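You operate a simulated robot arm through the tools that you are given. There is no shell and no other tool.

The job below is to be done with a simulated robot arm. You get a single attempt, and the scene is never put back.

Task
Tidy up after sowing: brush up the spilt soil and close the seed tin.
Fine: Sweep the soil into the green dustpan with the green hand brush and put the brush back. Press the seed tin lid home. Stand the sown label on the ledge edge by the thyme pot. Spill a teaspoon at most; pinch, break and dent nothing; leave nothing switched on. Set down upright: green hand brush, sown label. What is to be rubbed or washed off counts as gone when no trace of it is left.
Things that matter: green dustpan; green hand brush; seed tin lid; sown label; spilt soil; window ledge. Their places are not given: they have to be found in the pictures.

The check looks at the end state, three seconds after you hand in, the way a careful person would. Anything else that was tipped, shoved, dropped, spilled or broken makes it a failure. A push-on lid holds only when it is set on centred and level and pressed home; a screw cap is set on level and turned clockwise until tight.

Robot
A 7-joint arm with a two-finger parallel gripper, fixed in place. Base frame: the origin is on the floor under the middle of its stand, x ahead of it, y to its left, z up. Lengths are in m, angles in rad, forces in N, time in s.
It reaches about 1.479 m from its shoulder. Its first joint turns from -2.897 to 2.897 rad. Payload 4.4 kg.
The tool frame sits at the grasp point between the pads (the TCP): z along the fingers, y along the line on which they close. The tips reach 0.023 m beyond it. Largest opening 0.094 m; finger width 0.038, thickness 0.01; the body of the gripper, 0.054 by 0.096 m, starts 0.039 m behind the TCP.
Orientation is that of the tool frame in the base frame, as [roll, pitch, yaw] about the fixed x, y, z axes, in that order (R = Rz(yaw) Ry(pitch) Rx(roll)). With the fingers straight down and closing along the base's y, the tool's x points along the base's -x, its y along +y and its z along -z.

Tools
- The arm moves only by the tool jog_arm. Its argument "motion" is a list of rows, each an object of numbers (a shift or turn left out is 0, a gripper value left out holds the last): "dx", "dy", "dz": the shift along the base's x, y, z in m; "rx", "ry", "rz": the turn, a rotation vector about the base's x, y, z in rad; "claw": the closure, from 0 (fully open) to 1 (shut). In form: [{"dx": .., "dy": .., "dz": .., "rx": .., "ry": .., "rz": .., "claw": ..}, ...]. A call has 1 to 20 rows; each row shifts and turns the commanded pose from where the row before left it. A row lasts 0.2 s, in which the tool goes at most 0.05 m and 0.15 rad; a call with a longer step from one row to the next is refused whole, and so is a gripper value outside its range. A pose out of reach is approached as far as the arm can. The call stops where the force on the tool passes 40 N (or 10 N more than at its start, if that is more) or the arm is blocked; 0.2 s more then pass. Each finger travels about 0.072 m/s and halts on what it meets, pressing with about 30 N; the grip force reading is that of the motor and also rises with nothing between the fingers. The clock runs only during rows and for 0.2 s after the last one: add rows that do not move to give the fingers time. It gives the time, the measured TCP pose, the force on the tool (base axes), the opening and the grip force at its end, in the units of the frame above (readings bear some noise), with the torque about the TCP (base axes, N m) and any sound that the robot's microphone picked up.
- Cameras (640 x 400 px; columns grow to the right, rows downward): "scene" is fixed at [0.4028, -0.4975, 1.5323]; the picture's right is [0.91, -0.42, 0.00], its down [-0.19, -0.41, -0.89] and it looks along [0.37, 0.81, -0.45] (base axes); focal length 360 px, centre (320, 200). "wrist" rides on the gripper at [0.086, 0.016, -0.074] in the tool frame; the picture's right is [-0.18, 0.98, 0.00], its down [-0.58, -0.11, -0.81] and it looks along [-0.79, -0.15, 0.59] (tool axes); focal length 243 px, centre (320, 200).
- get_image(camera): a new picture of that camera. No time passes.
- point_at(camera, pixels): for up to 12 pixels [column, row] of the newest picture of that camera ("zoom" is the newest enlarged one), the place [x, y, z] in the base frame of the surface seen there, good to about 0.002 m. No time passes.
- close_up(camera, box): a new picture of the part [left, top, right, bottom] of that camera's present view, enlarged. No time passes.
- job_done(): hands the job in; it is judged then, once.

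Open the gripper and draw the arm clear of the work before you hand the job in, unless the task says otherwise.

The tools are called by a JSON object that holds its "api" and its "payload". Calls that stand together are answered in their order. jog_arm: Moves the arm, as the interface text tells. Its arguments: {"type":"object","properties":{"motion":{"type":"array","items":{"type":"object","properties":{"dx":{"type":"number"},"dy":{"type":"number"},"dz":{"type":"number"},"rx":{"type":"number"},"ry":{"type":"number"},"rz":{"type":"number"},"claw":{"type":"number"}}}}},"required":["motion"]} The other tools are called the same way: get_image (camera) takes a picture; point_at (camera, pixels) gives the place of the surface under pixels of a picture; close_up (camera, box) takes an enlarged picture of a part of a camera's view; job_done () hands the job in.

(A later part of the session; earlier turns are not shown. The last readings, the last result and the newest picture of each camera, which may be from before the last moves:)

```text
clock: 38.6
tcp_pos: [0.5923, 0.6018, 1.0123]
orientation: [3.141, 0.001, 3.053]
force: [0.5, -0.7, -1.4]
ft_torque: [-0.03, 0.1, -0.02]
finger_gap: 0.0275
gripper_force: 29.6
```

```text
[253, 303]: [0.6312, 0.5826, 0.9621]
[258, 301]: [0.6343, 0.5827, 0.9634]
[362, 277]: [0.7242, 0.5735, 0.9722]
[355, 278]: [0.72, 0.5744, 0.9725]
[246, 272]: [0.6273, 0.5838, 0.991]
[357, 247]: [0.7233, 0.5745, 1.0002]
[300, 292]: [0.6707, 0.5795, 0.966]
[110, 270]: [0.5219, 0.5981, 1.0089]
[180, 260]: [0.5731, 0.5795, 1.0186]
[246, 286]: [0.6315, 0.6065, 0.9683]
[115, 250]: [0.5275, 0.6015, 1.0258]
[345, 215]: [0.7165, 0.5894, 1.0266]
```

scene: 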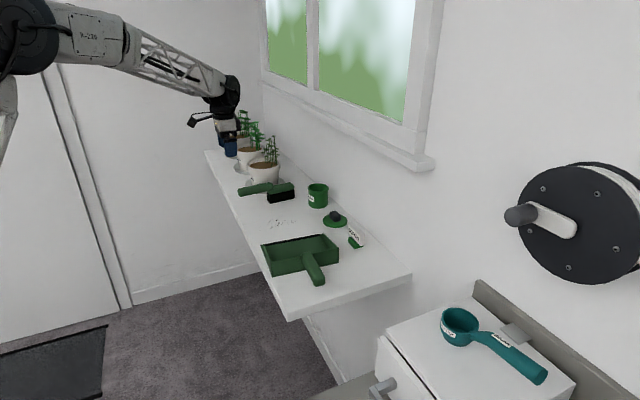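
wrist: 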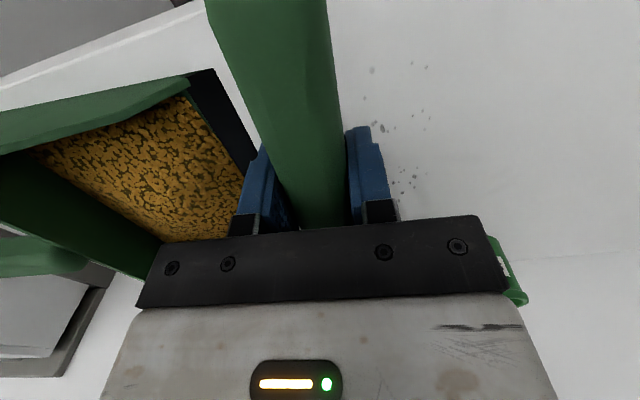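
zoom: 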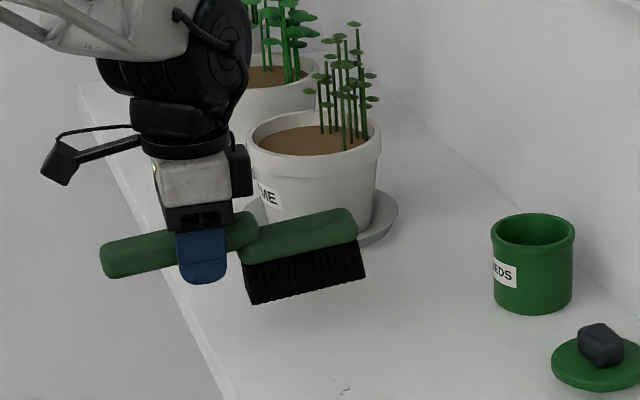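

The brush is pitched about 0.1 rad (far end up). I turn the gripper 0.1 rad about y to level the bristles and lower on lane A to contact.

{"api": "jog_arm", "payload": {"motion": [{"ry": 0.1, "rx": 0.009, "dx": -0.003}, {"dz": -0.02}, {"dz": -0.013}, {"dz": -0.004}, {"dz": -0.001}, {}]}}

{"api": "close_up", "payload": {"camera": "scene", "box": [215, 150, 315, 250]}}

```text
clock: 40.0
tcp_pos: [0.5906, 0.6031, 0.9746]
orientation: [3.142, -0.101, 3.053]
force: [-1.3, 0.9, 4.5]
ft_torque: [-0.04, -0.02, -0.03]
finger_gap: 0.0278
gripper_force: 30.2
```

```text
4.00 times, centred on (265, 200) of scene
```

zoom: 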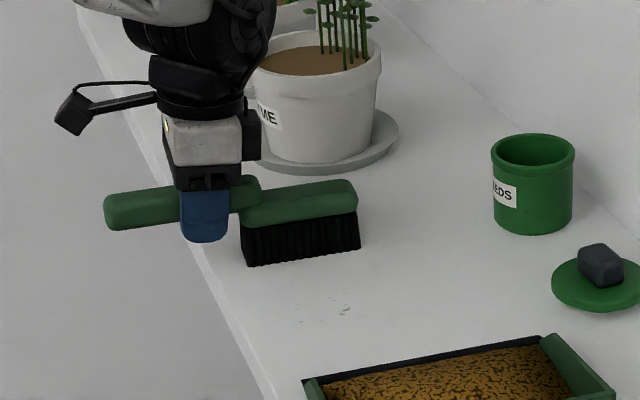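

Contact at 4.5 N and level. I press 1 mm more and sweep lane A slowly to before the lip.

{"api": "jog_arm", "payload": {"motion": [{"dz": -0.001}, {"dy": -0.01}, {"dy": -0.01}, {"dy": -0.01}, {"dy": -0.01}, {"dy": -0.01}, {"dy": -0.01}, {"dy": -0.01}, {"dy": -0.01}, {"dy": -0.01}, {"dy": -0.01}, {"dy": -0.01}, {"dy": -0.01}, {"dy": -0.01}, {"dy": -0.01}, {"dy": -0.01}, {"dy": -0.01}]}}

{"api": "get_image", "payload": {"camera": "wrist"}}

{"api": "close_up", "payload": {"camera": "scene", "box": [215, 150, 315, 250]}}

```text
clock: 43.6
tcp_pos: [0.5904, 0.4453, 0.9736]
orientation: [-3.14, -0.101, 3.054]
force: [-1.1, 0.3, -0.7]
ft_torque: [0.05, 0.06, 0.01]
finger_gap: 0.0274
gripper_force: 30.1
```

```text
taken
```

wrist: 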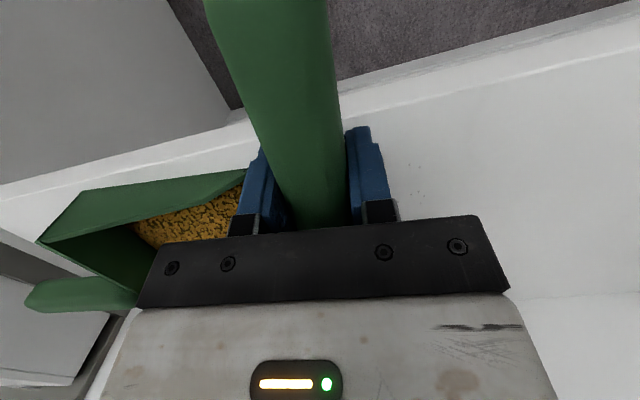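

```text
4.00 times, centred on (265, 200) of scene
```

zoom: 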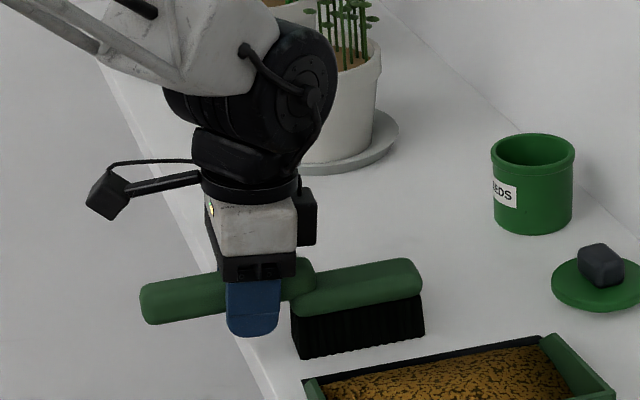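

Only a faint trace may remain at wrist (415,165). I lift and move the brush back out of the way to inspect closely.

{"api": "jog_arm", "payload": {"motion": [{"dz": 0.02}, {"dz": 0.02, "dy": 0.02}, {"dy": 0.035}, {"dy": 0.035}, {"dy": 0.035}, {"dy": 0.035}, {}, {}]}}

{"api": "close_up", "payload": {"camera": "scene", "box": [255, 205, 325, 240]}}

{"api": "close_up", "payload": {"camera": "scene", "box": [245, 210, 285, 240]}}

```text
clock: 45.4
tcp_pos: [0.5873, 0.6039, 1.0159]
orientation: [-3.142, -0.099, 3.053]
force: [-0.3, -0.7, -1.1]
ft_torque: [-0.01, 0.03, -0.02]
finger_gap: 0.0276
gripper_force: 30.3
```

```text
9.14 times, centred on (290, 222) of scene
```

zoom: 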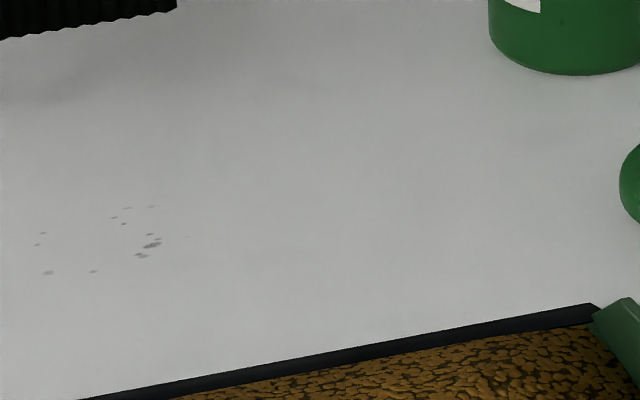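

```text
13.33 times, centred on (265, 225) of scene
```

zoom: 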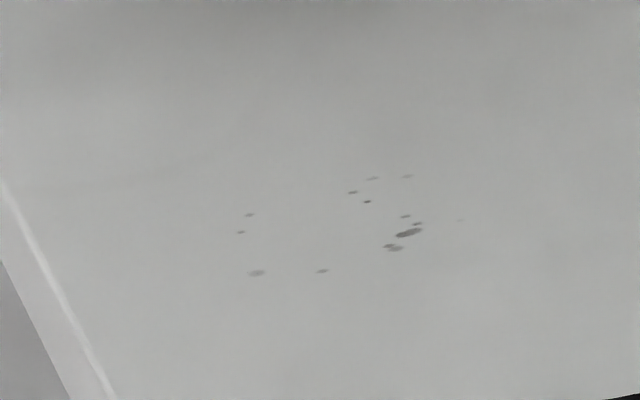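

That stroke lost contact and the left cluster is unchanged. I lower again on lane A with a bit more pressure and verify before sweeping.

{"api": "jog_arm", "payload": {"motion": [{"dz": -0.02}, {"dz": -0.02}, {"dz": -0.0025}, {"dz": -0.0015}, {}]}}

```text
clock: 46.6
tcp_pos: [0.5888, 0.6033, 0.9711]
orientation: [3.138, -0.1, 3.051]
force: [-2.2, 0.1, 18.6]
ft_torque: [-0.04, -0.48, -0.05]
finger_gap: 0.0278
gripper_force: 29.5
```

Contact is 18.6 N. I sweep lane A slowly in two halves, topping up pressure slightly mid-way.

{"api": "jog_arm", "payload": {"motion": [{"dy": -0.01}, {"dy": -0.01}, {"dy": -0.01}, {"dy": -0.01}, {"dy": -0.01}, {"dy": -0.01, "dz": -0.0005}, {"dy": -0.01}, {"dy": -0.01}]}}

```text
clock: 48.4
tcp_pos: [0.5911, 0.5248, 0.9697]
orientation: [-3.141, -0.102, 3.051]
force: [-0.6, 3.8, 8.0]
ft_torque: [0.05, -0.18, 0.07]
finger_gap: 0.0276
gripper_force: 30.0
```

Force is 8 N; I press 1 mm more and continue through the cluster (y 0.475–0.51) to before the lip.

{"api": "jog_arm", "payload": {"motion": [{"dz": -0.001}, {"dy": -0.01}, {"dy": -0.01}, {"dy": -0.01}, {"dy": -0.01}, {"dy": -0.01, "dz": -0.0005}, {"dy": -0.01}, {"dy": -0.01}, {"dy": -0.01}]}}

{"api": "get_image", "payload": {"camera": "wrist"}}

```text
clock: 50.4
tcp_pos: [0.5896, 0.4448, 0.9691]
orientation: [-3.139, -0.101, 3.053]
force: [0.3, -0.3, -0.2]
ft_torque: [0.02, 0.07, 0.01]
finger_gap: 0.0277
gripper_force: 30.0
```

```text
taken
```

wrist: 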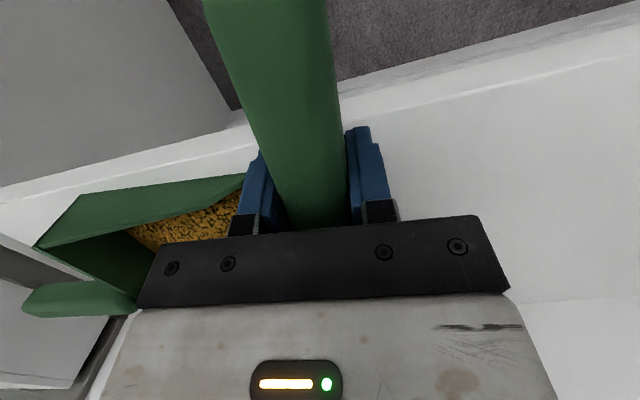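

The ledge behind the brush looks clean now. I lift and move back toward the brush's original spot, then inspect closely for any faint trace.

{"api": "jog_arm", "payload": {"motion": [{"dz": 0.02}, {"dz": 0.02, "dy": 0.02}, {"dy": 0.035}, {"dy": 0.035}, {"dy": 0.035}, {"dy": 0.035}, {}, {}]}}

{"api": "close_up", "payload": {"camera": "scene", "box": [245, 210, 285, 240]}}

{"api": "close_up", "payload": {"camera": "scene", "box": [275, 205, 315, 235]}}

{"api": "close_up", "payload": {"camera": "scene", "box": [210, 130, 370, 300]}}

```text
clock: 52.2
tcp_pos: [0.5906, 0.6061, 1.0087]
orientation: [3.14, -0.098, 3.054]
force: [-0.2, 0.4, -0.9]
ft_torque: [0.0, 0.05, 0.0]
finger_gap: 0.0274
gripper_force: 30.0
```

```text
13.33 times, centred on (265, 225) of scene
```

zoom: 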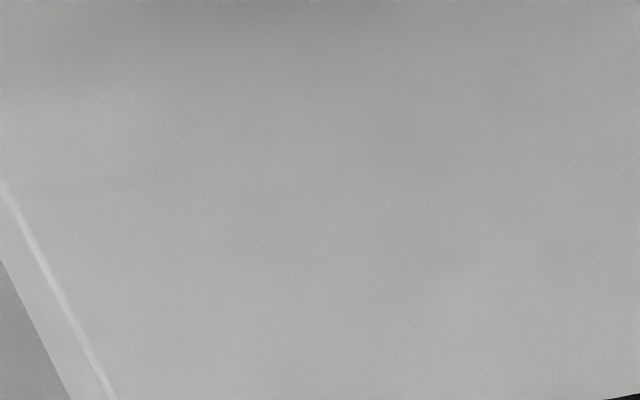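

```text
13.33 times, centred on (295, 220) of scene
```

zoom: 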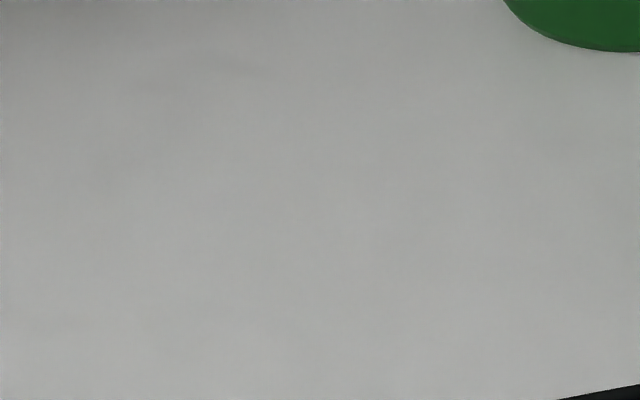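

```text
2.35 times, centred on (290, 215) of scene
```

zoom: 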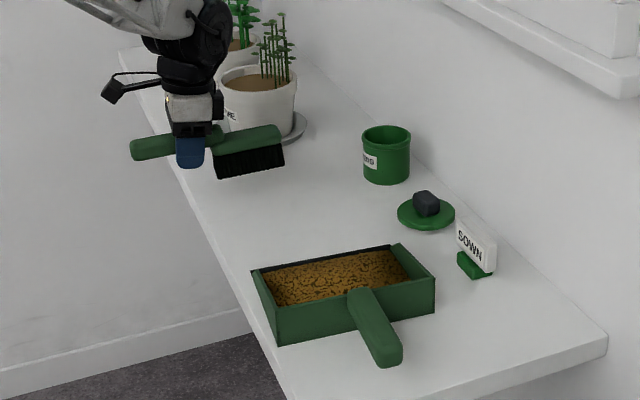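

The ledge is clean with the soil in the pan. Now I put the brush back; I measure its current tilt in the grip first.

{"api": "close_up", "payload": {"camera": "scene", "box": [215, 130, 315, 230]}}

```text
4.00 times, centred on (265, 180) of scene
```

zoom: 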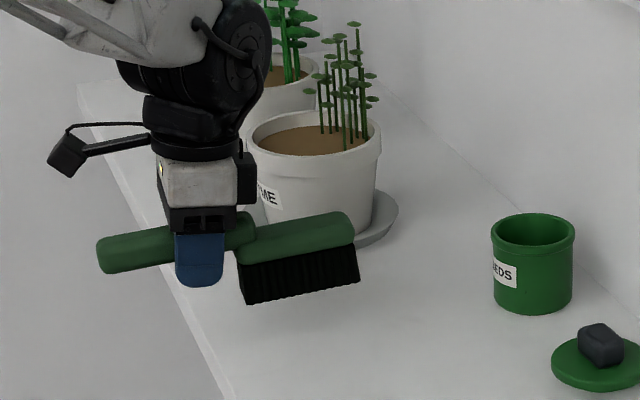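

I point at the bristle-bottom corners and the block/handle points in this zoom.

{"api": "point_at", "payload": {"camera": "zoom", "pixels": [[249, 303], [252, 301], [358, 281], [352, 280], [241, 268], [353, 248], [300, 293], [105, 270], [106, 258], [170, 245], [260, 240], [345, 222]]}}

```text
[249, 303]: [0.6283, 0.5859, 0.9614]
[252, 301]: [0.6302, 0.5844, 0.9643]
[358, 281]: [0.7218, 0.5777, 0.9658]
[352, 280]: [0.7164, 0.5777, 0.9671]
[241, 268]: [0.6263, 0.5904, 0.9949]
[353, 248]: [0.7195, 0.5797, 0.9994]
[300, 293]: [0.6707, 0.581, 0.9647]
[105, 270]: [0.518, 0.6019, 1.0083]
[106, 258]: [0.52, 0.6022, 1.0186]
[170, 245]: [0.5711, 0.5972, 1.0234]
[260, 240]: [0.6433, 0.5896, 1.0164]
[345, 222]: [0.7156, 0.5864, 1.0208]
```

The bristles are still tilted 0.047 rad. I level the brush with a further pitch, turn yaw back by +0.133, and carry it above its original place (TCP 0.691, 0.661).

{"api": "jog_arm", "payload": {"motion": [{"rx": 0.0042, "ry": 0.0468, "dz": 0.01}, {"dx": 0.02, "dy": 0.02, "rz": 0.04}, {"dx": 0.02, "dy": 0.02, "rz": 0.04}, {"dx": 0.02, "dy": 0.015, "rz": 0.053}, {"dx": 0.02}, {"dx": 0.02}, {}, {}]}}

{"api": "close_up", "payload": {"camera": "scene", "box": [230, 130, 330, 230]}}

```text
clock: 54.0
tcp_pos: [0.6899, 0.6598, 1.0159]
orientation: [3.14, -0.147, -3.098]
force: [-0.5, -0.2, -0.1]
ft_torque: [0.01, 0.09, -0.02]
finger_gap: 0.0275
gripper_force: 30.0
```

```text
4.00 times, centred on (280, 180) of scene
```

zoom: 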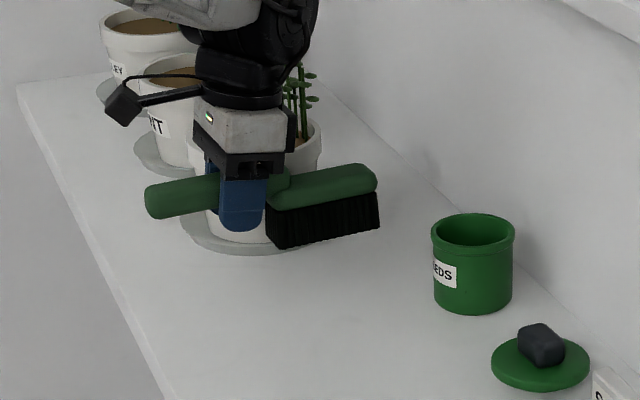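

I check the bristle-bottom corners again for level and position before lowering.

{"api": "point_at", "payload": {"camera": "zoom", "pixels": [[281, 247], [285, 245], [378, 226], [373, 225], [268, 212], [377, 195], [330, 236], [150, 214], [270, 235], [330, 175], [160, 190], [376, 210]]}}

```text
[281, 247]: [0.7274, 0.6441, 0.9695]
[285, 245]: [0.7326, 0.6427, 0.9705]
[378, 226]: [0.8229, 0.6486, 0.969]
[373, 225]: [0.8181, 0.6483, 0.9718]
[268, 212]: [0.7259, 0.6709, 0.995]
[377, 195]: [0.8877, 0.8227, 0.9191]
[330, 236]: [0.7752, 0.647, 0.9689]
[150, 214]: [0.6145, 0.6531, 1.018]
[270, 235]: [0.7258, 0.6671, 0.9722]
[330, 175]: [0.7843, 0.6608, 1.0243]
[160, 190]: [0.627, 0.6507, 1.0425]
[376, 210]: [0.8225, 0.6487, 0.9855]
```

The brush is level and exactly at its original footprint. I lower it 4.5 cm and then in small steps to touch.

{"api": "jog_arm", "payload": {"motion": [{"dx": 0, "dz": -0.02}, {"dz": -0.02}, {"dz": -0.006}, {"dz": -0.001}, {}]}}

```text
clock: 55.2
tcp_pos: [0.6909, 0.6601, 0.9704]
orientation: [3.141, -0.146, -3.097]
force: [-0.2, 0.3, -1.8]
ft_torque: [-0.01, 0.1, 0.03]
finger_gap: 0.0274
gripper_force: 29.9
```

No contact yet at z 0.970; I step down 1 mm at a time.

{"api": "jog_arm", "payload": {"motion": [{"dz": -0.001}, {}, {}]}}

{"api": "close_up", "payload": {"camera": "scene", "box": [250, 160, 310, 220]}}

```text
clock: 56.0
tcp_pos: [0.6905, 0.6592, 0.9694]
orientation: [-3.141, -0.147, -3.098]
force: [0.9, -0.2, 2.8]
ft_torque: [-0.03, -0.07, -0.01]
finger_gap: 0.0273
gripper_force: 30.1
```

```text
6.67 times, centred on (280, 190) of scene
```

zoom: 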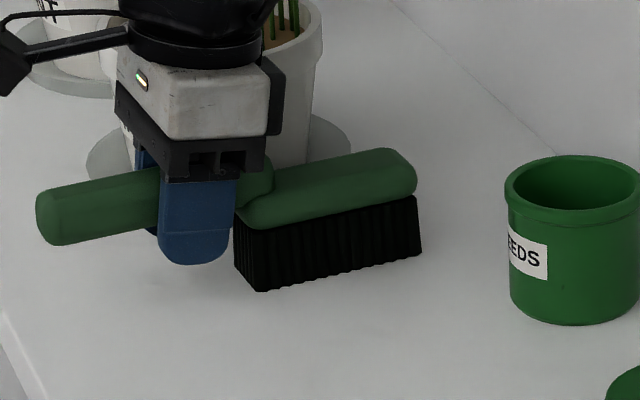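

Contact 2.8 N, brush level on its bristles. I open the fingers gently to about half and check that it stands.

{"api": "jog_arm", "payload": {"motion": [{"claw": 0.68}, {"claw": 0.65}, {"claw": 0.55}, {"claw": 0.4}, {"claw": 0.4}]}}

{"api": "close_up", "payload": {"camera": "scene", "box": [250, 160, 310, 220]}}

```text
clock: 57.2
tcp_pos: [0.6897, 0.6592, 0.9694]
orientation: [-3.141, -0.147, -3.097]
force: [-0.4, -0.3, 0.6]
ft_torque: [0.04, 0.0, 0.02]
finger_gap: 0.0564
gripper_force: 0.0
```

```text
6.67 times, centred on (280, 190) of scene
```

zoom: 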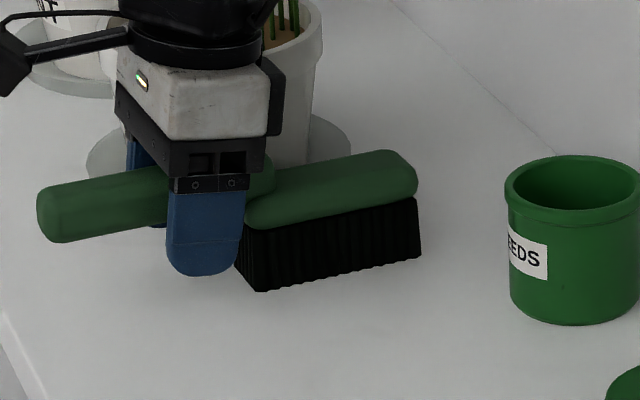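

The brush stands on its own. I open a little more and raise the arm straight up, then level the gripper.

{"api": "jog_arm", "payload": {"motion": [{"claw": 0.2}, {"dz": 0.02}, {"dz": 0.03}, {"dz": 0.03}, {"dz": 0.03}, {"dz": 0.03}, {"dz": 0.02, "ry": -0.07, "rx": 0.003}, {"ry": -0.077, "rx": 0.003}, {"dx": -0.03, "rz": -0.043}, {}]}}

{"api": "close_up", "payload": {"camera": "scene", "box": [210, 120, 370, 280]}}

{"api": "get_image", "payload": {"camera": "wrist"}}

```text
clock: 59.4
tcp_pos: [0.6571, 0.6594, 1.1293]
orientation: [-3.142, 0.0, -3.141]
force: [-0.6, -0.3, -0.5]
ft_torque: [-0.03, 0.0, 0.03]
finger_gap: 0.0751
gripper_force: 0.2
```

```text
2.50 times, centred on (290, 200) of scene
```

zoom: 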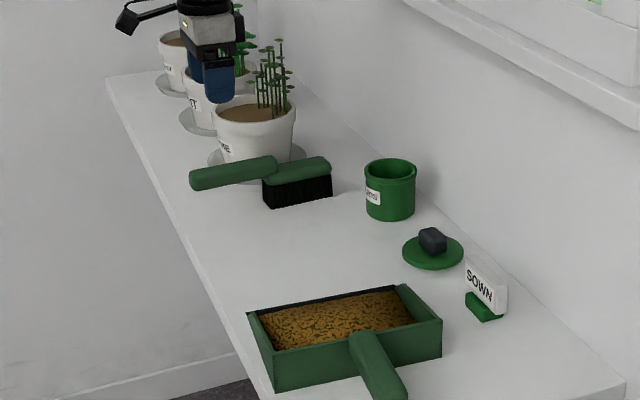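

```text
taken
```

wrist: 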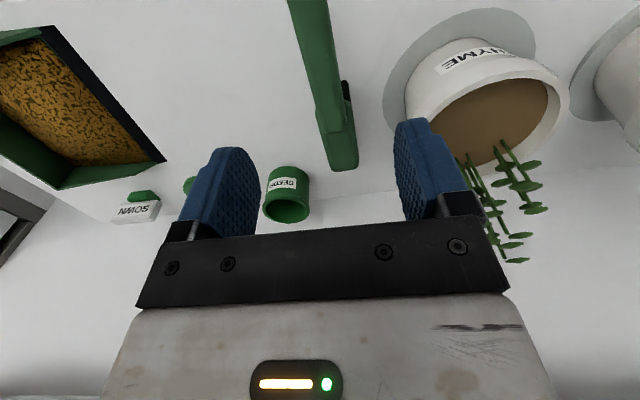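

The brush is back in place, standing. Next is the lid: I check the window sill's location for clearance and move over toward the lid to view it from the wrist.

{"api": "get_image", "payload": {"camera": "scene"}}

{"api": "point_at", "payload": {"camera": "scene", "pixels": [[432, 165], [400, 160], [330, 115], [270, 82], [390, 130], [360, 225], [400, 240], [350, 180]]}}

{"api": "jog_arm", "payload": {"motion": [{"dz": 0.01, "dy": -0.04}, {"dx": 0.02, "dy": -0.04}, {"dx": 0.02, "dy": -0.04}, {"dx": 0.02, "dy": -0.04}, {"dx": 0.02, "dy": -0.04}, {"dy": -0.04}, {}, {}]}}

{"api": "get_image", "payload": {"camera": "wrist"}}

```text
taken
```

scene: 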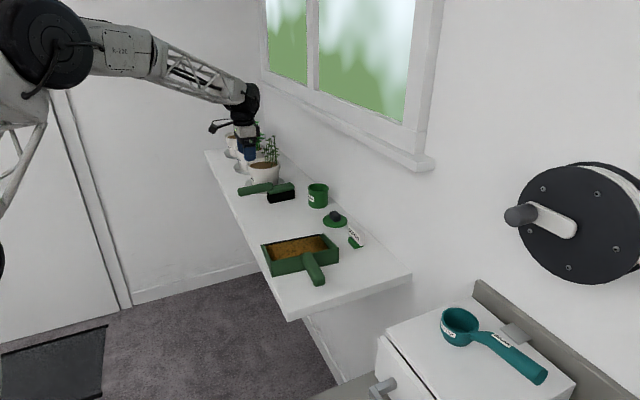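

```text
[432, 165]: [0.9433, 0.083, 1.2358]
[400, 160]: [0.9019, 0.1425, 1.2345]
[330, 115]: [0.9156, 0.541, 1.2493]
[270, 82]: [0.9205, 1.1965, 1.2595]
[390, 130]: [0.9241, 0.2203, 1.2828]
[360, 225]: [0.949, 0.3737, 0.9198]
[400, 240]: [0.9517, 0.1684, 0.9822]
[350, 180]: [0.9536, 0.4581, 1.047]
```

```text
clock: 61.2
tcp_pos: [0.7396, 0.4193, 1.1375]
orientation: [-3.141, 0.0, -3.139]
force: [-0.3, -0.5, 0.0]
ft_torque: [0.02, -0.01, 0.0]
finger_gap: 0.0754
gripper_force: 0.2
```

```text
taken
```

wrist: 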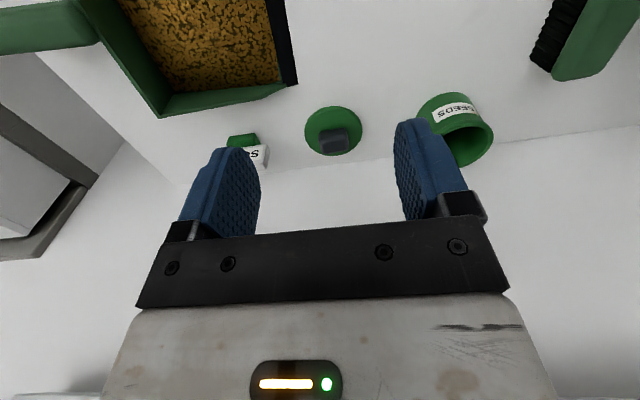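

The sill starts at x≈0.90, z≈1.235, and the wall is at x≈0.951. I check the arm's wrist size above the gripper to ensure it clears the sill when over the lid and tin.

{"api": "close_up", "payload": {"camera": "scene", "box": [220, 60, 440, 240]}}

{"api": "close_up", "payload": {"camera": "wrist", "box": [200, 80, 500, 180]}}

```text
2.22 times, centred on (330, 150) of scene
```

zoom: 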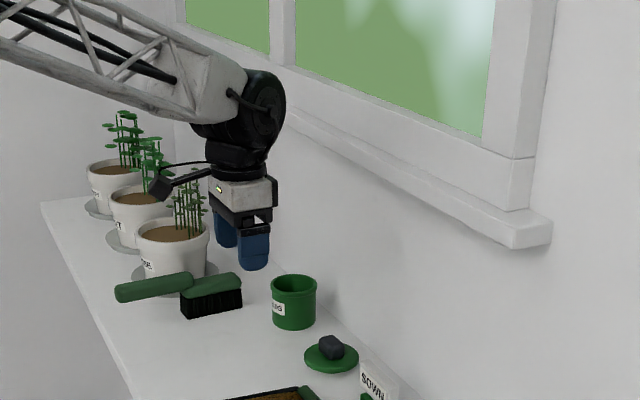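

```text
2.13 times, centred on (350, 130) of wrist
```

zoom: 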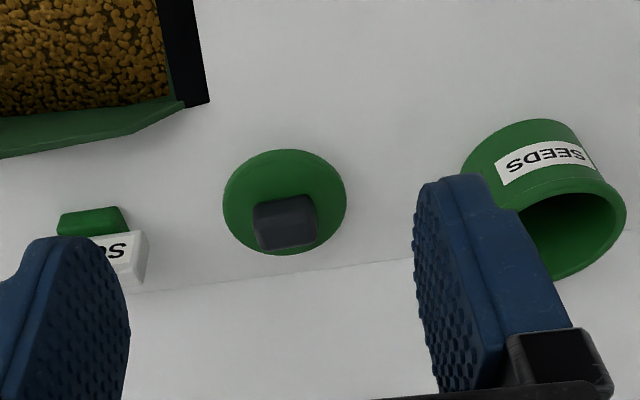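

I point at the wrist joint edges in the scene view and at lid features in the wrist zoom.

{"api": "point_at", "payload": {"camera": "zoom", "pixels": [[285, 215], [256, 205], [314, 205], [260, 240], [315, 240], [285, 240], [225, 200], [346, 200], [285, 152], [285, 180], [330, 240], [235, 235]]}}

{"api": "point_at", "payload": {"camera": "scene", "pixels": [[313, 109], [304, 94], [309, 143], [290, 145], [300, 120], [306, 170], [285, 80], [298, 178]]}}

```text
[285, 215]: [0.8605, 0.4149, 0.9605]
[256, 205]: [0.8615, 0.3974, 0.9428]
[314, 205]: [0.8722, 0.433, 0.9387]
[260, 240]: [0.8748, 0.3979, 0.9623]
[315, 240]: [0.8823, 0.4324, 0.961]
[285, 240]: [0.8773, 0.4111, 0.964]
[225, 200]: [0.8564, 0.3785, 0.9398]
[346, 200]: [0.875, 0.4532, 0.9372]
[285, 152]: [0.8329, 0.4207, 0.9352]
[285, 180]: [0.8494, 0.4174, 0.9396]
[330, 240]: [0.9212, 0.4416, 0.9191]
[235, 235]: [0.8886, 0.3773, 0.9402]
```

```text
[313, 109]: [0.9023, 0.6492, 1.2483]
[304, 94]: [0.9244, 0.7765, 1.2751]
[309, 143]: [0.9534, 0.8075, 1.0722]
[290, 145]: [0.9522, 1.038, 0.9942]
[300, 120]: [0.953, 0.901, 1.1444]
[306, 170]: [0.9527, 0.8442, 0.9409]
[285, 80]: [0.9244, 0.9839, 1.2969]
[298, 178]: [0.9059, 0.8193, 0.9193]
```

I take a fresh scene picture for the arm's wrist, plus enlarged views of the lid and tin.

{"api": "get_image", "payload": {"camera": "scene"}}

{"api": "point_at", "payload": {"camera": "scene", "pixels": [[313, 109], [304, 94], [309, 143], [290, 145], [300, 120], [306, 170], [285, 80], [298, 178], [295, 135], [312, 100]]}}

{"api": "close_up", "payload": {"camera": "scene", "box": [300, 175, 364, 235]}}

```text
taken
```

scene: 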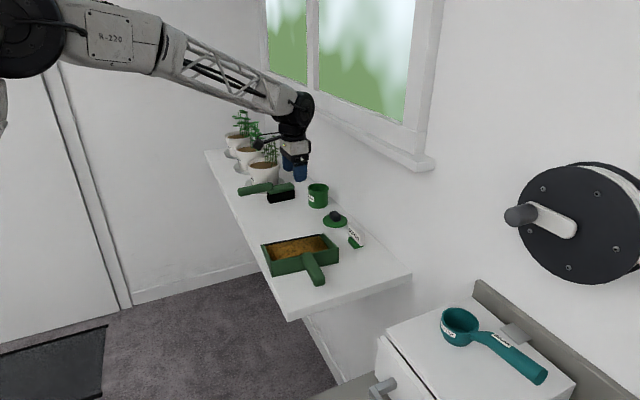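

```text
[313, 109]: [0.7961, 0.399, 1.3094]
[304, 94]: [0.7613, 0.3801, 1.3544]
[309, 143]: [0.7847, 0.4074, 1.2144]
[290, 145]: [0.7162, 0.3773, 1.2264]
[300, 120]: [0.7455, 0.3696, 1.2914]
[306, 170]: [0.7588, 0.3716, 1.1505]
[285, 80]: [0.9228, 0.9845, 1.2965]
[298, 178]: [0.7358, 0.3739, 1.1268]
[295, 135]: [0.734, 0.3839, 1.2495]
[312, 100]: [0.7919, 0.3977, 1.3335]
```

```text
6.67 times, centred on (332, 205) of scene
```

zoom: 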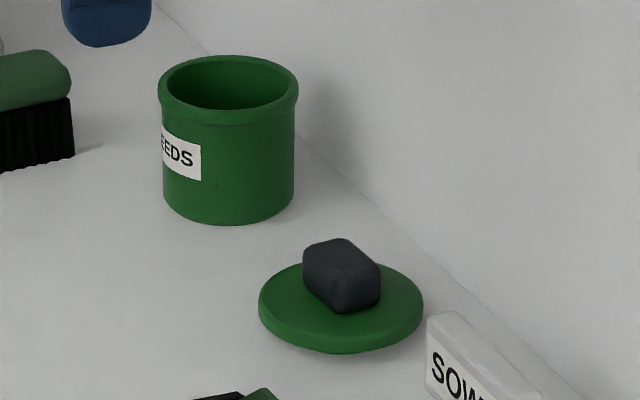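

The wrist joint reaches about 0.217 above the TCP and up to 0.057 ahead in x; the sill could be a constraint when the lid is raised over the tin. I map the sill's underside and front edge accurately.

{"api": "close_up", "payload": {"camera": "scene", "box": [310, 80, 440, 180]}}

{"api": "point_at", "payload": {"camera": "zoom", "pixels": [[100, 150], [100, 160], [100, 170], [100, 180], [200, 215], [200, 225], [200, 235], [200, 245], [300, 275], [300, 285], [300, 295], [300, 305]]}}

```text
4.00 times, centred on (375, 130) of scene
```

zoom: 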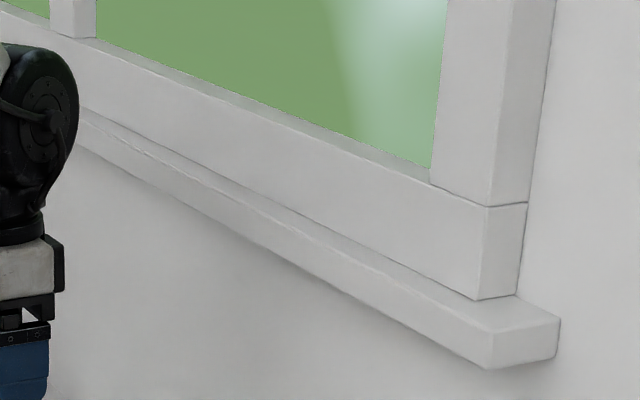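

```text
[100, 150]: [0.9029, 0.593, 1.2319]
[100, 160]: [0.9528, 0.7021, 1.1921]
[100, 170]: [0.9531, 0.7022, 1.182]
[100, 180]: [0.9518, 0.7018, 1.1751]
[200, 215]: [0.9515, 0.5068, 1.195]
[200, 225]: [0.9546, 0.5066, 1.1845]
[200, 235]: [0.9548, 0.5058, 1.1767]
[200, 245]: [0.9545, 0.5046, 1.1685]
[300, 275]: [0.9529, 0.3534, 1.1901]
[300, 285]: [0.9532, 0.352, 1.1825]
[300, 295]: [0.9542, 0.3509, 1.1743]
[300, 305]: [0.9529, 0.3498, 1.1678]
```

The sill's front is at x≈0.902 and its underside at z≈1.23, so over the tin the gripper must be pitched (wrist leaned back toward the robot). I first measure the tin rim and lid precisely in enlarged views.

{"api": "close_up", "payload": {"camera": "scene", "box": [304, 178, 334, 212]}}

{"api": "point_at", "payload": {"camera": "zoom", "pixels": [[320, 62], [200, 110], [440, 110], [320, 178], [230, 80], [410, 80], [230, 155], [410, 155]]}}

```text
11.76 times, centred on (319, 195) of scene
```

zoom: 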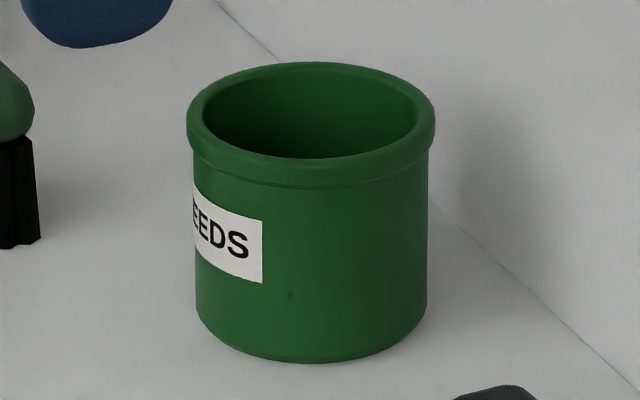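

```text
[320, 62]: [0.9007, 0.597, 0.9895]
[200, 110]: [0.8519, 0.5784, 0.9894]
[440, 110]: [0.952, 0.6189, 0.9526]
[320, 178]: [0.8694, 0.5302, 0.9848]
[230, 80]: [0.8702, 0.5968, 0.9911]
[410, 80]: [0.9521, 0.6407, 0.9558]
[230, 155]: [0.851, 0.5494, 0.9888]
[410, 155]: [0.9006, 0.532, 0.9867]
```

I pick points on the rim's top ring.

{"api": "point_at", "payload": {"camera": "zoom", "pixels": [[197, 108], [425, 108], [312, 65], [312, 164], [245, 75], [375, 74], [228, 146], [395, 147], [205, 130], [420, 130]]}}

{"api": "close_up", "payload": {"camera": "wrist", "box": [400, 70, 520, 180]}}

```text
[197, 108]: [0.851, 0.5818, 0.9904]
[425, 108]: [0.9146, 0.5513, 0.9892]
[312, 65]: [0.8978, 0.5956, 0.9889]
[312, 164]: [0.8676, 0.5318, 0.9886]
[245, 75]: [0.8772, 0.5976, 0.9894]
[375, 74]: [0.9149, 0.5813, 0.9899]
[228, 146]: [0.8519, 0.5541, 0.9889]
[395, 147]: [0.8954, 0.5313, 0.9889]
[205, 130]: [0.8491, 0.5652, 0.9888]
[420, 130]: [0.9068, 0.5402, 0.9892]
```

```text
3.64 times, centred on (460, 125) of wrist
```

zoom: 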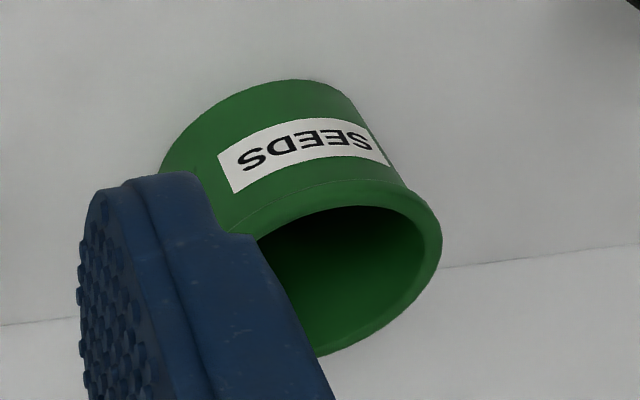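

The rim centre fits at about (0.883, 0.564), top z≈0.990, outer diameter ≈0.075. Now I measure the lid and its knob in an enlarged scene view.

{"api": "close_up", "payload": {"camera": "scene", "box": [320, 204, 352, 232]}}

```text
14.29 times, centred on (336, 218) of scene
```

zoom: 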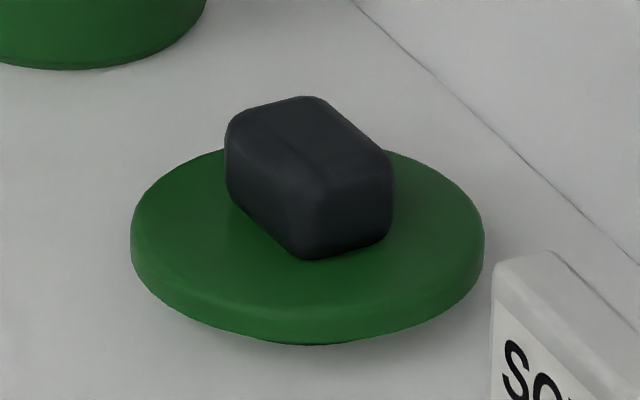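

The lid is a flange disc with a plug underneath and a box-shaped knob. I pick points along the disc edge and knob faces.

{"api": "point_at", "payload": {"camera": "zoom", "pixels": [[140, 230], [475, 235], [200, 285], [300, 312], [400, 300], [150, 195], [460, 195], [180, 175], [430, 170], [215, 160], [245, 310], [350, 312]]}}

{"api": "point_at", "payload": {"camera": "zoom", "pixels": [[232, 160], [265, 200], [300, 240], [318, 200], [350, 200], [385, 195], [318, 250], [380, 235], [300, 105], [250, 112], [340, 130], [370, 155]]}}

```text
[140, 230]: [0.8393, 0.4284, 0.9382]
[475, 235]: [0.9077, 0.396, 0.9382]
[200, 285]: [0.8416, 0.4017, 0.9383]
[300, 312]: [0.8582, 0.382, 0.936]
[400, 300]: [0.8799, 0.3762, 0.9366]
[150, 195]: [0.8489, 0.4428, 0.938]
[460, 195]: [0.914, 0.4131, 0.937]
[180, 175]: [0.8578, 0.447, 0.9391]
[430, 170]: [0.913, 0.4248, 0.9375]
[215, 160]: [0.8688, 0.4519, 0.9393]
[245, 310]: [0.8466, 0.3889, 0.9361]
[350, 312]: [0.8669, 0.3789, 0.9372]
```

```text
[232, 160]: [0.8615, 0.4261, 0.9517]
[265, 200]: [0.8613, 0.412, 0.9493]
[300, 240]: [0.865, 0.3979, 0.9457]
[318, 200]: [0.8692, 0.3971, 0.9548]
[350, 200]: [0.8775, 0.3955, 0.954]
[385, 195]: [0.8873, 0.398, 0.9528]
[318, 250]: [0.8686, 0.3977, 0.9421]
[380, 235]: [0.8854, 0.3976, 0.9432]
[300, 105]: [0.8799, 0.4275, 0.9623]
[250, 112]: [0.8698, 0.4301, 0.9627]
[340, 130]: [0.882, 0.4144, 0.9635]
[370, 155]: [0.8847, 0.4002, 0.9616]
```

The lid centre fits at (0.876, 0.4145), knob 0.027 × 0.035 at its centre, yaw ≈0, disc top z≈0.939, knob top 0.963. I pitch the gripper by −0.35 rad about y (wrist leaning back from the sill) and move above the lid.

{"api": "jog_arm", "payload": {"motion": [{"ry": -0.12}, {"ry": -0.12}, {"ry": -0.11}, {"dx": 0.03, "dz": -0.02}, {"dx": 0.03, "dz": -0.02}, {"dx": 0.03, "dy": -0.005, "dz": -0.02}, {"dx": 0.03, "dz": -0.02}, {"dx": 0.0154}, {}, {}]}}

{"api": "get_image", "payload": {"camera": "wrist"}}

{"api": "get_image", "payload": {"camera": "scene"}}

```text
clock: 63.4
tcp_pos: [0.8754, 0.4131, 1.0599]
orientation: [-3.139, 0.348, -3.139]
force: [-0.4, 0.4, 0.2]
ft_torque: [-0.01, 0.02, -0.02]
finger_gap: 0.0752
gripper_force: 0.1
```

```text
taken
```

wrist: 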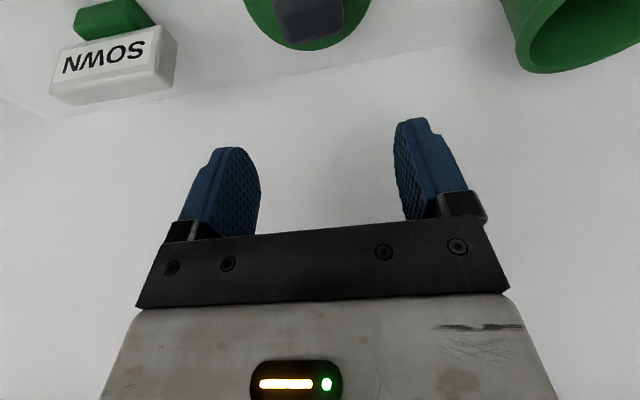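

```text
taken
```

scene: 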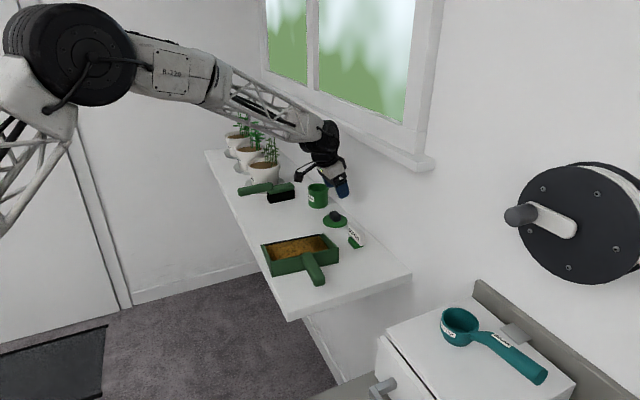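

The gripper is tilted and above the lid, clear of the sill. I descend to z≈0.99 first with a tiny y correction.

{"api": "jog_arm", "payload": {"motion": [{"dz": -0.025, "dy": 0.0012}, {"dz": -0.025}, {"dz": -0.02}, {}, {}]}}

{"api": "close_up", "payload": {"camera": "scene", "box": [290, 150, 370, 240]}}

{"api": "get_image", "payload": {"camera": "wrist"}}

```text
clock: 64.6
tcp_pos: [0.8754, 0.415, 0.9921]
orientation: [-3.14, 0.35, -3.139]
force: [-1.1, 0.6, -0.2]
ft_torque: [0.02, 0.0, -0.01]
finger_gap: 0.0753
gripper_force: 0.0
```

```text
4.44 times, centred on (330, 195) of scene
```

zoom: 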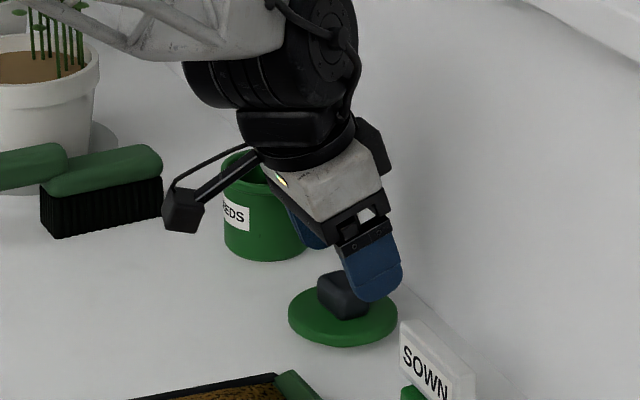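

```text
taken
```

wrist: 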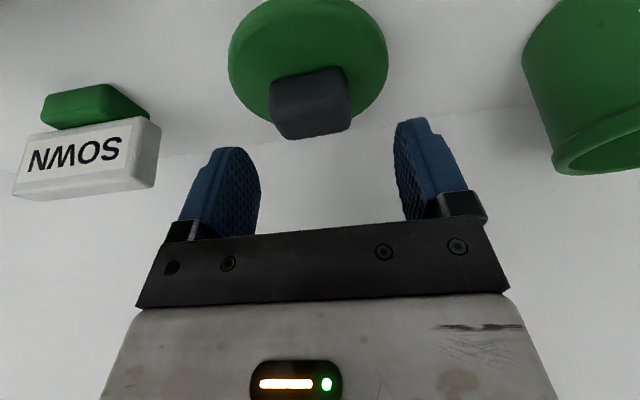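

The fingers straddle the knob in y. I lower to z≈0.969 in small steps, watching the force.

{"api": "jog_arm", "payload": {"motion": [{"dz": -0.01}, {"dz": -0.008}, {"dz": -0.004}, {}]}}

{"api": "close_up", "payload": {"camera": "scene", "box": [310, 180, 360, 240]}}

```text
clock: 65.6
tcp_pos: [0.874, 0.4153, 0.9696]
orientation: [-3.139, 0.349, -3.14]
force: [1.0, -0.1, 0.5]
ft_torque: [0.0, 0.0, -0.01]
finger_gap: 0.0751
gripper_force: 0.0
```

```text
6.67 times, centred on (335, 210) of scene
```

zoom: 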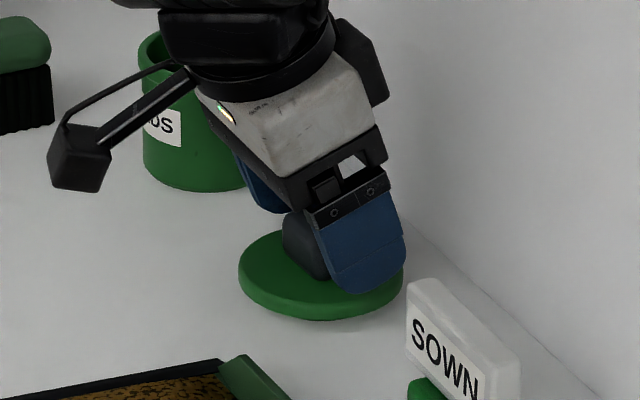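

Pose is right with no contact. I close gradually onto the knob.

{"api": "jog_arm", "payload": {"motion": [{"claw": 0.4}, {"claw": 0.5}, {"claw": 0.58}, {"claw": 0.62}, {"claw": 0.65}, {"claw": 0.67}, {"claw": 0.7}, {"claw": 0.7}]}}

{"api": "close_up", "payload": {"camera": "scene", "box": [310, 180, 360, 240]}}

```text
clock: 67.4
tcp_pos: [0.8745, 0.4157, 0.9692]
orientation: [-3.141, 0.35, -3.14]
force: [0.0, 0.1, -0.2]
ft_torque: [0.02, 0.01, 0.02]
finger_gap: 0.0392
gripper_force: 30.1
```

```text
6.67 times, centred on (335, 210) of scene
```

zoom: 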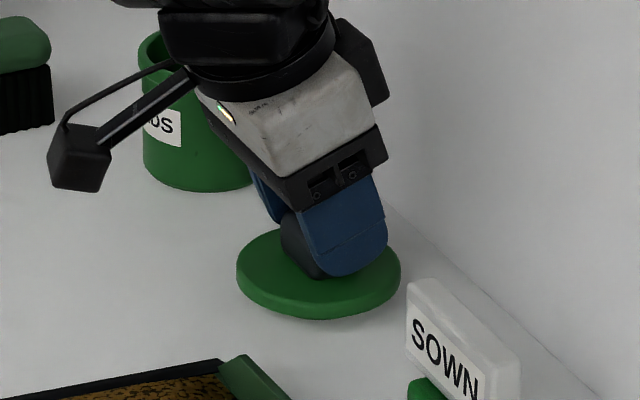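

The knob is held (gap 0.039, 30 N). I lift 3 cm and check that the lid stays level.

{"api": "jog_arm", "payload": {"motion": [{"dz": 0.01}, {"dz": 0.01}, {"dz": 0.01}, {}, {}]}}

{"api": "close_up", "payload": {"camera": "scene", "box": [310, 170, 360, 230]}}

{"api": "get_image", "payload": {"camera": "wrist"}}

```text
clock: 68.6
tcp_pos: [0.8739, 0.4162, 0.9993]
orientation: [-3.139, 0.347, -3.139]
force: [-0.1, -0.5, -0.6]
ft_torque: [0.0, 0.01, 0.0]
finger_gap: 0.0389
gripper_force: 30.0
```

```text
6.67 times, centred on (335, 200) of scene
```

zoom: 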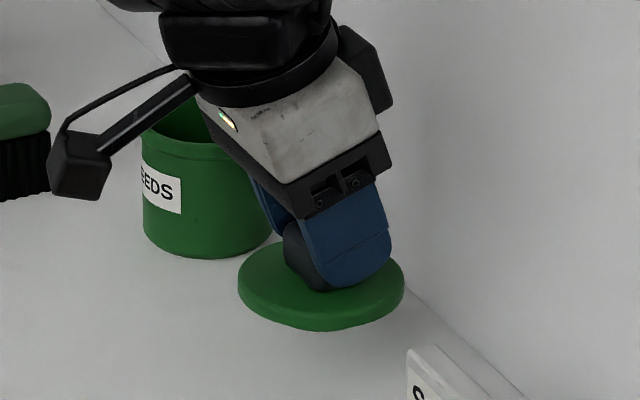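

```text
taken
```

wrist: 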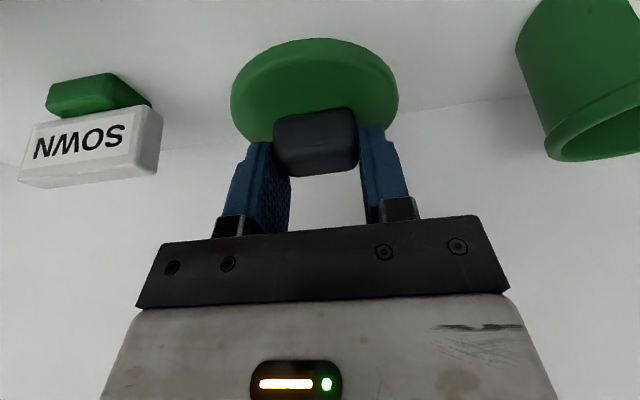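

The lid is lifted and seems level. I measure its disc edge points to check level and centre.

{"api": "point_at", "payload": {"camera": "zoom", "pixels": [[243, 285], [400, 280], [265, 308], [320, 320], [370, 312], [250, 265], [399, 262], [290, 318], [265, 300], [345, 312]]}}

{"api": "point_at", "payload": {"camera": "wrist", "pixels": [[235, 95], [394, 95], [315, 42], [250, 60], [375, 58], [240, 125], [390, 125], [315, 75]]}}

```text
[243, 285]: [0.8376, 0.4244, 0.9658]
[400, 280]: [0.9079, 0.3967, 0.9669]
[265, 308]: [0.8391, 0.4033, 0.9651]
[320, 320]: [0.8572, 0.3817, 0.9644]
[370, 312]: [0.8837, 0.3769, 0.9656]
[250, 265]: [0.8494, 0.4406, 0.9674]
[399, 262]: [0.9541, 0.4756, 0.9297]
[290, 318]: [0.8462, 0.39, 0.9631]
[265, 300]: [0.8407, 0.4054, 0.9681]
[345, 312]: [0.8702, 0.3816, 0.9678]
```

```text
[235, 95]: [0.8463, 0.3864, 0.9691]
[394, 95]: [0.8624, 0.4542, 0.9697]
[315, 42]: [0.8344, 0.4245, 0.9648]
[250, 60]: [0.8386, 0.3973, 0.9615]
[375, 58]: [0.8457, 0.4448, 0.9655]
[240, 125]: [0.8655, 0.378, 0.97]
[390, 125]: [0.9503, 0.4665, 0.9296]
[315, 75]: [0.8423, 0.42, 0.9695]
```

The lid is level (disc top ≈0.969 all around), centre ≈(0.875, 0.415). I lift to z≈1.056 and carry it over to the tin, ~+0.149 in y and +0.008 in x.

{"api": "jog_arm", "payload": {"motion": [{"dz": 0.02}, {"dz": 0.02}, {"dz": 0.017}, {"dy": 0.03}, {"dy": 0.03}, {"dy": 0.03, "dx": 0.004}, {"dy": 0.03, "dx": 0.004}, {"dy": 0.029}, {}, {}]}}

{"api": "close_up", "payload": {"camera": "scene", "box": [290, 150, 350, 220]}}

{"api": "get_image", "payload": {"camera": "wrist"}}

```text
clock: 70.8
tcp_pos: [0.8844, 0.5624, 1.0569]
orientation: [-3.139, 0.349, -3.141]
force: [-0.4, 0.3, -0.8]
ft_torque: [-0.01, -0.01, 0.0]
finger_gap: 0.0394
gripper_force: 29.8
```

```text
5.71 times, centred on (320, 185) of scene
```

zoom: 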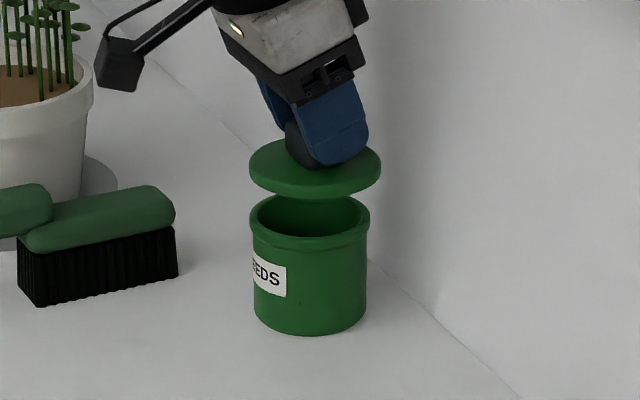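

```text
taken
```

wrist: 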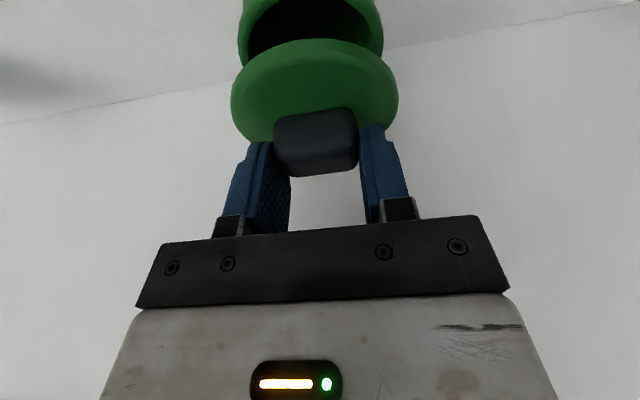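

The lid hovers above the tin. I take a higher zoom to compare lid and rim edges for centring.

{"api": "close_up", "payload": {"camera": "scene", "box": [306, 168, 336, 198]}}

{"api": "close_up", "payload": {"camera": "wrist", "box": [220, 0, 410, 150]}}

```text
13.33 times, centred on (321, 183) of scene
```

zoom: 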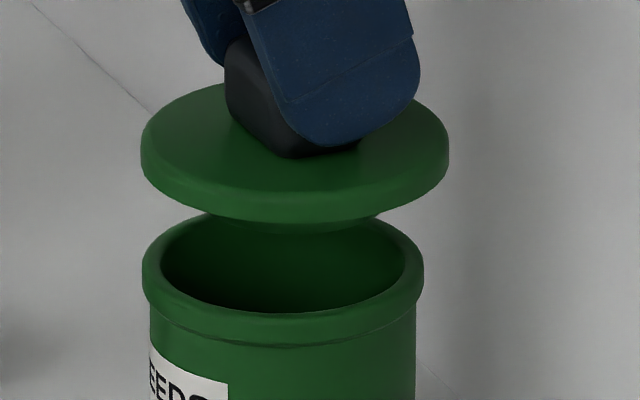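

```text
2.67 times, centred on (315, 75) of wrist
```

zoom: 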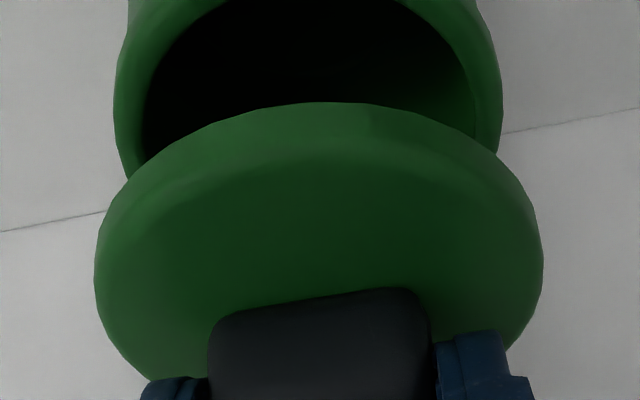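

From the edges, the lid is about 3 mm too far in +x relative to the tin (and <1 mm in y). I correct by dx −0.003, dy +0.0007 and lower to just above the rim.

{"api": "jog_arm", "payload": {"motion": [{"dx": -0.003, "dy": 0.0007}, {"dz": -0.008}, {"dz": -0.005}, {}, {}]}}

{"api": "close_up", "payload": {"camera": "scene", "box": [306, 168, 336, 198]}}

{"api": "close_up", "payload": {"camera": "wrist", "box": [220, 0, 410, 150]}}

```text
clock: 72.0
tcp_pos: [0.8815, 0.5646, 1.0422]
orientation: [-3.14, 0.349, -3.141]
force: [-0.9, -0.2, 0.6]
ft_torque: [0.04, 0.02, 0.04]
finger_gap: 0.0387
gripper_force: 29.8
```

```text
13.33 times, centred on (321, 183) of scene
```

zoom: 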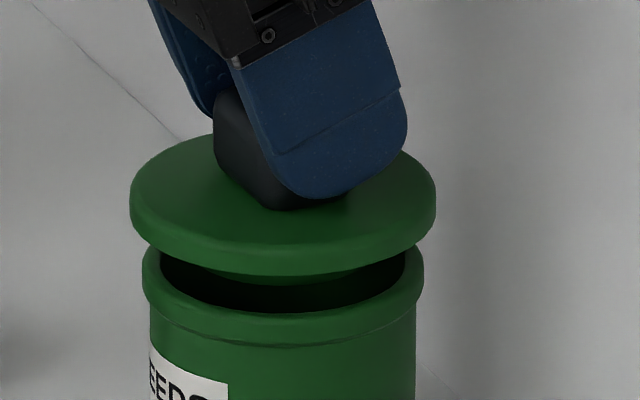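

```text
2.67 times, centred on (315, 75) of wrist
```

zoom: 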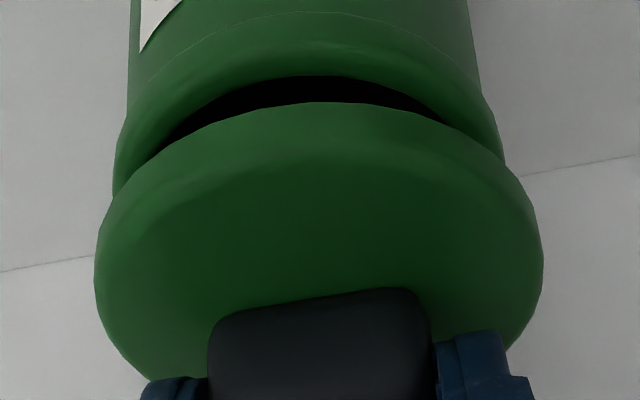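

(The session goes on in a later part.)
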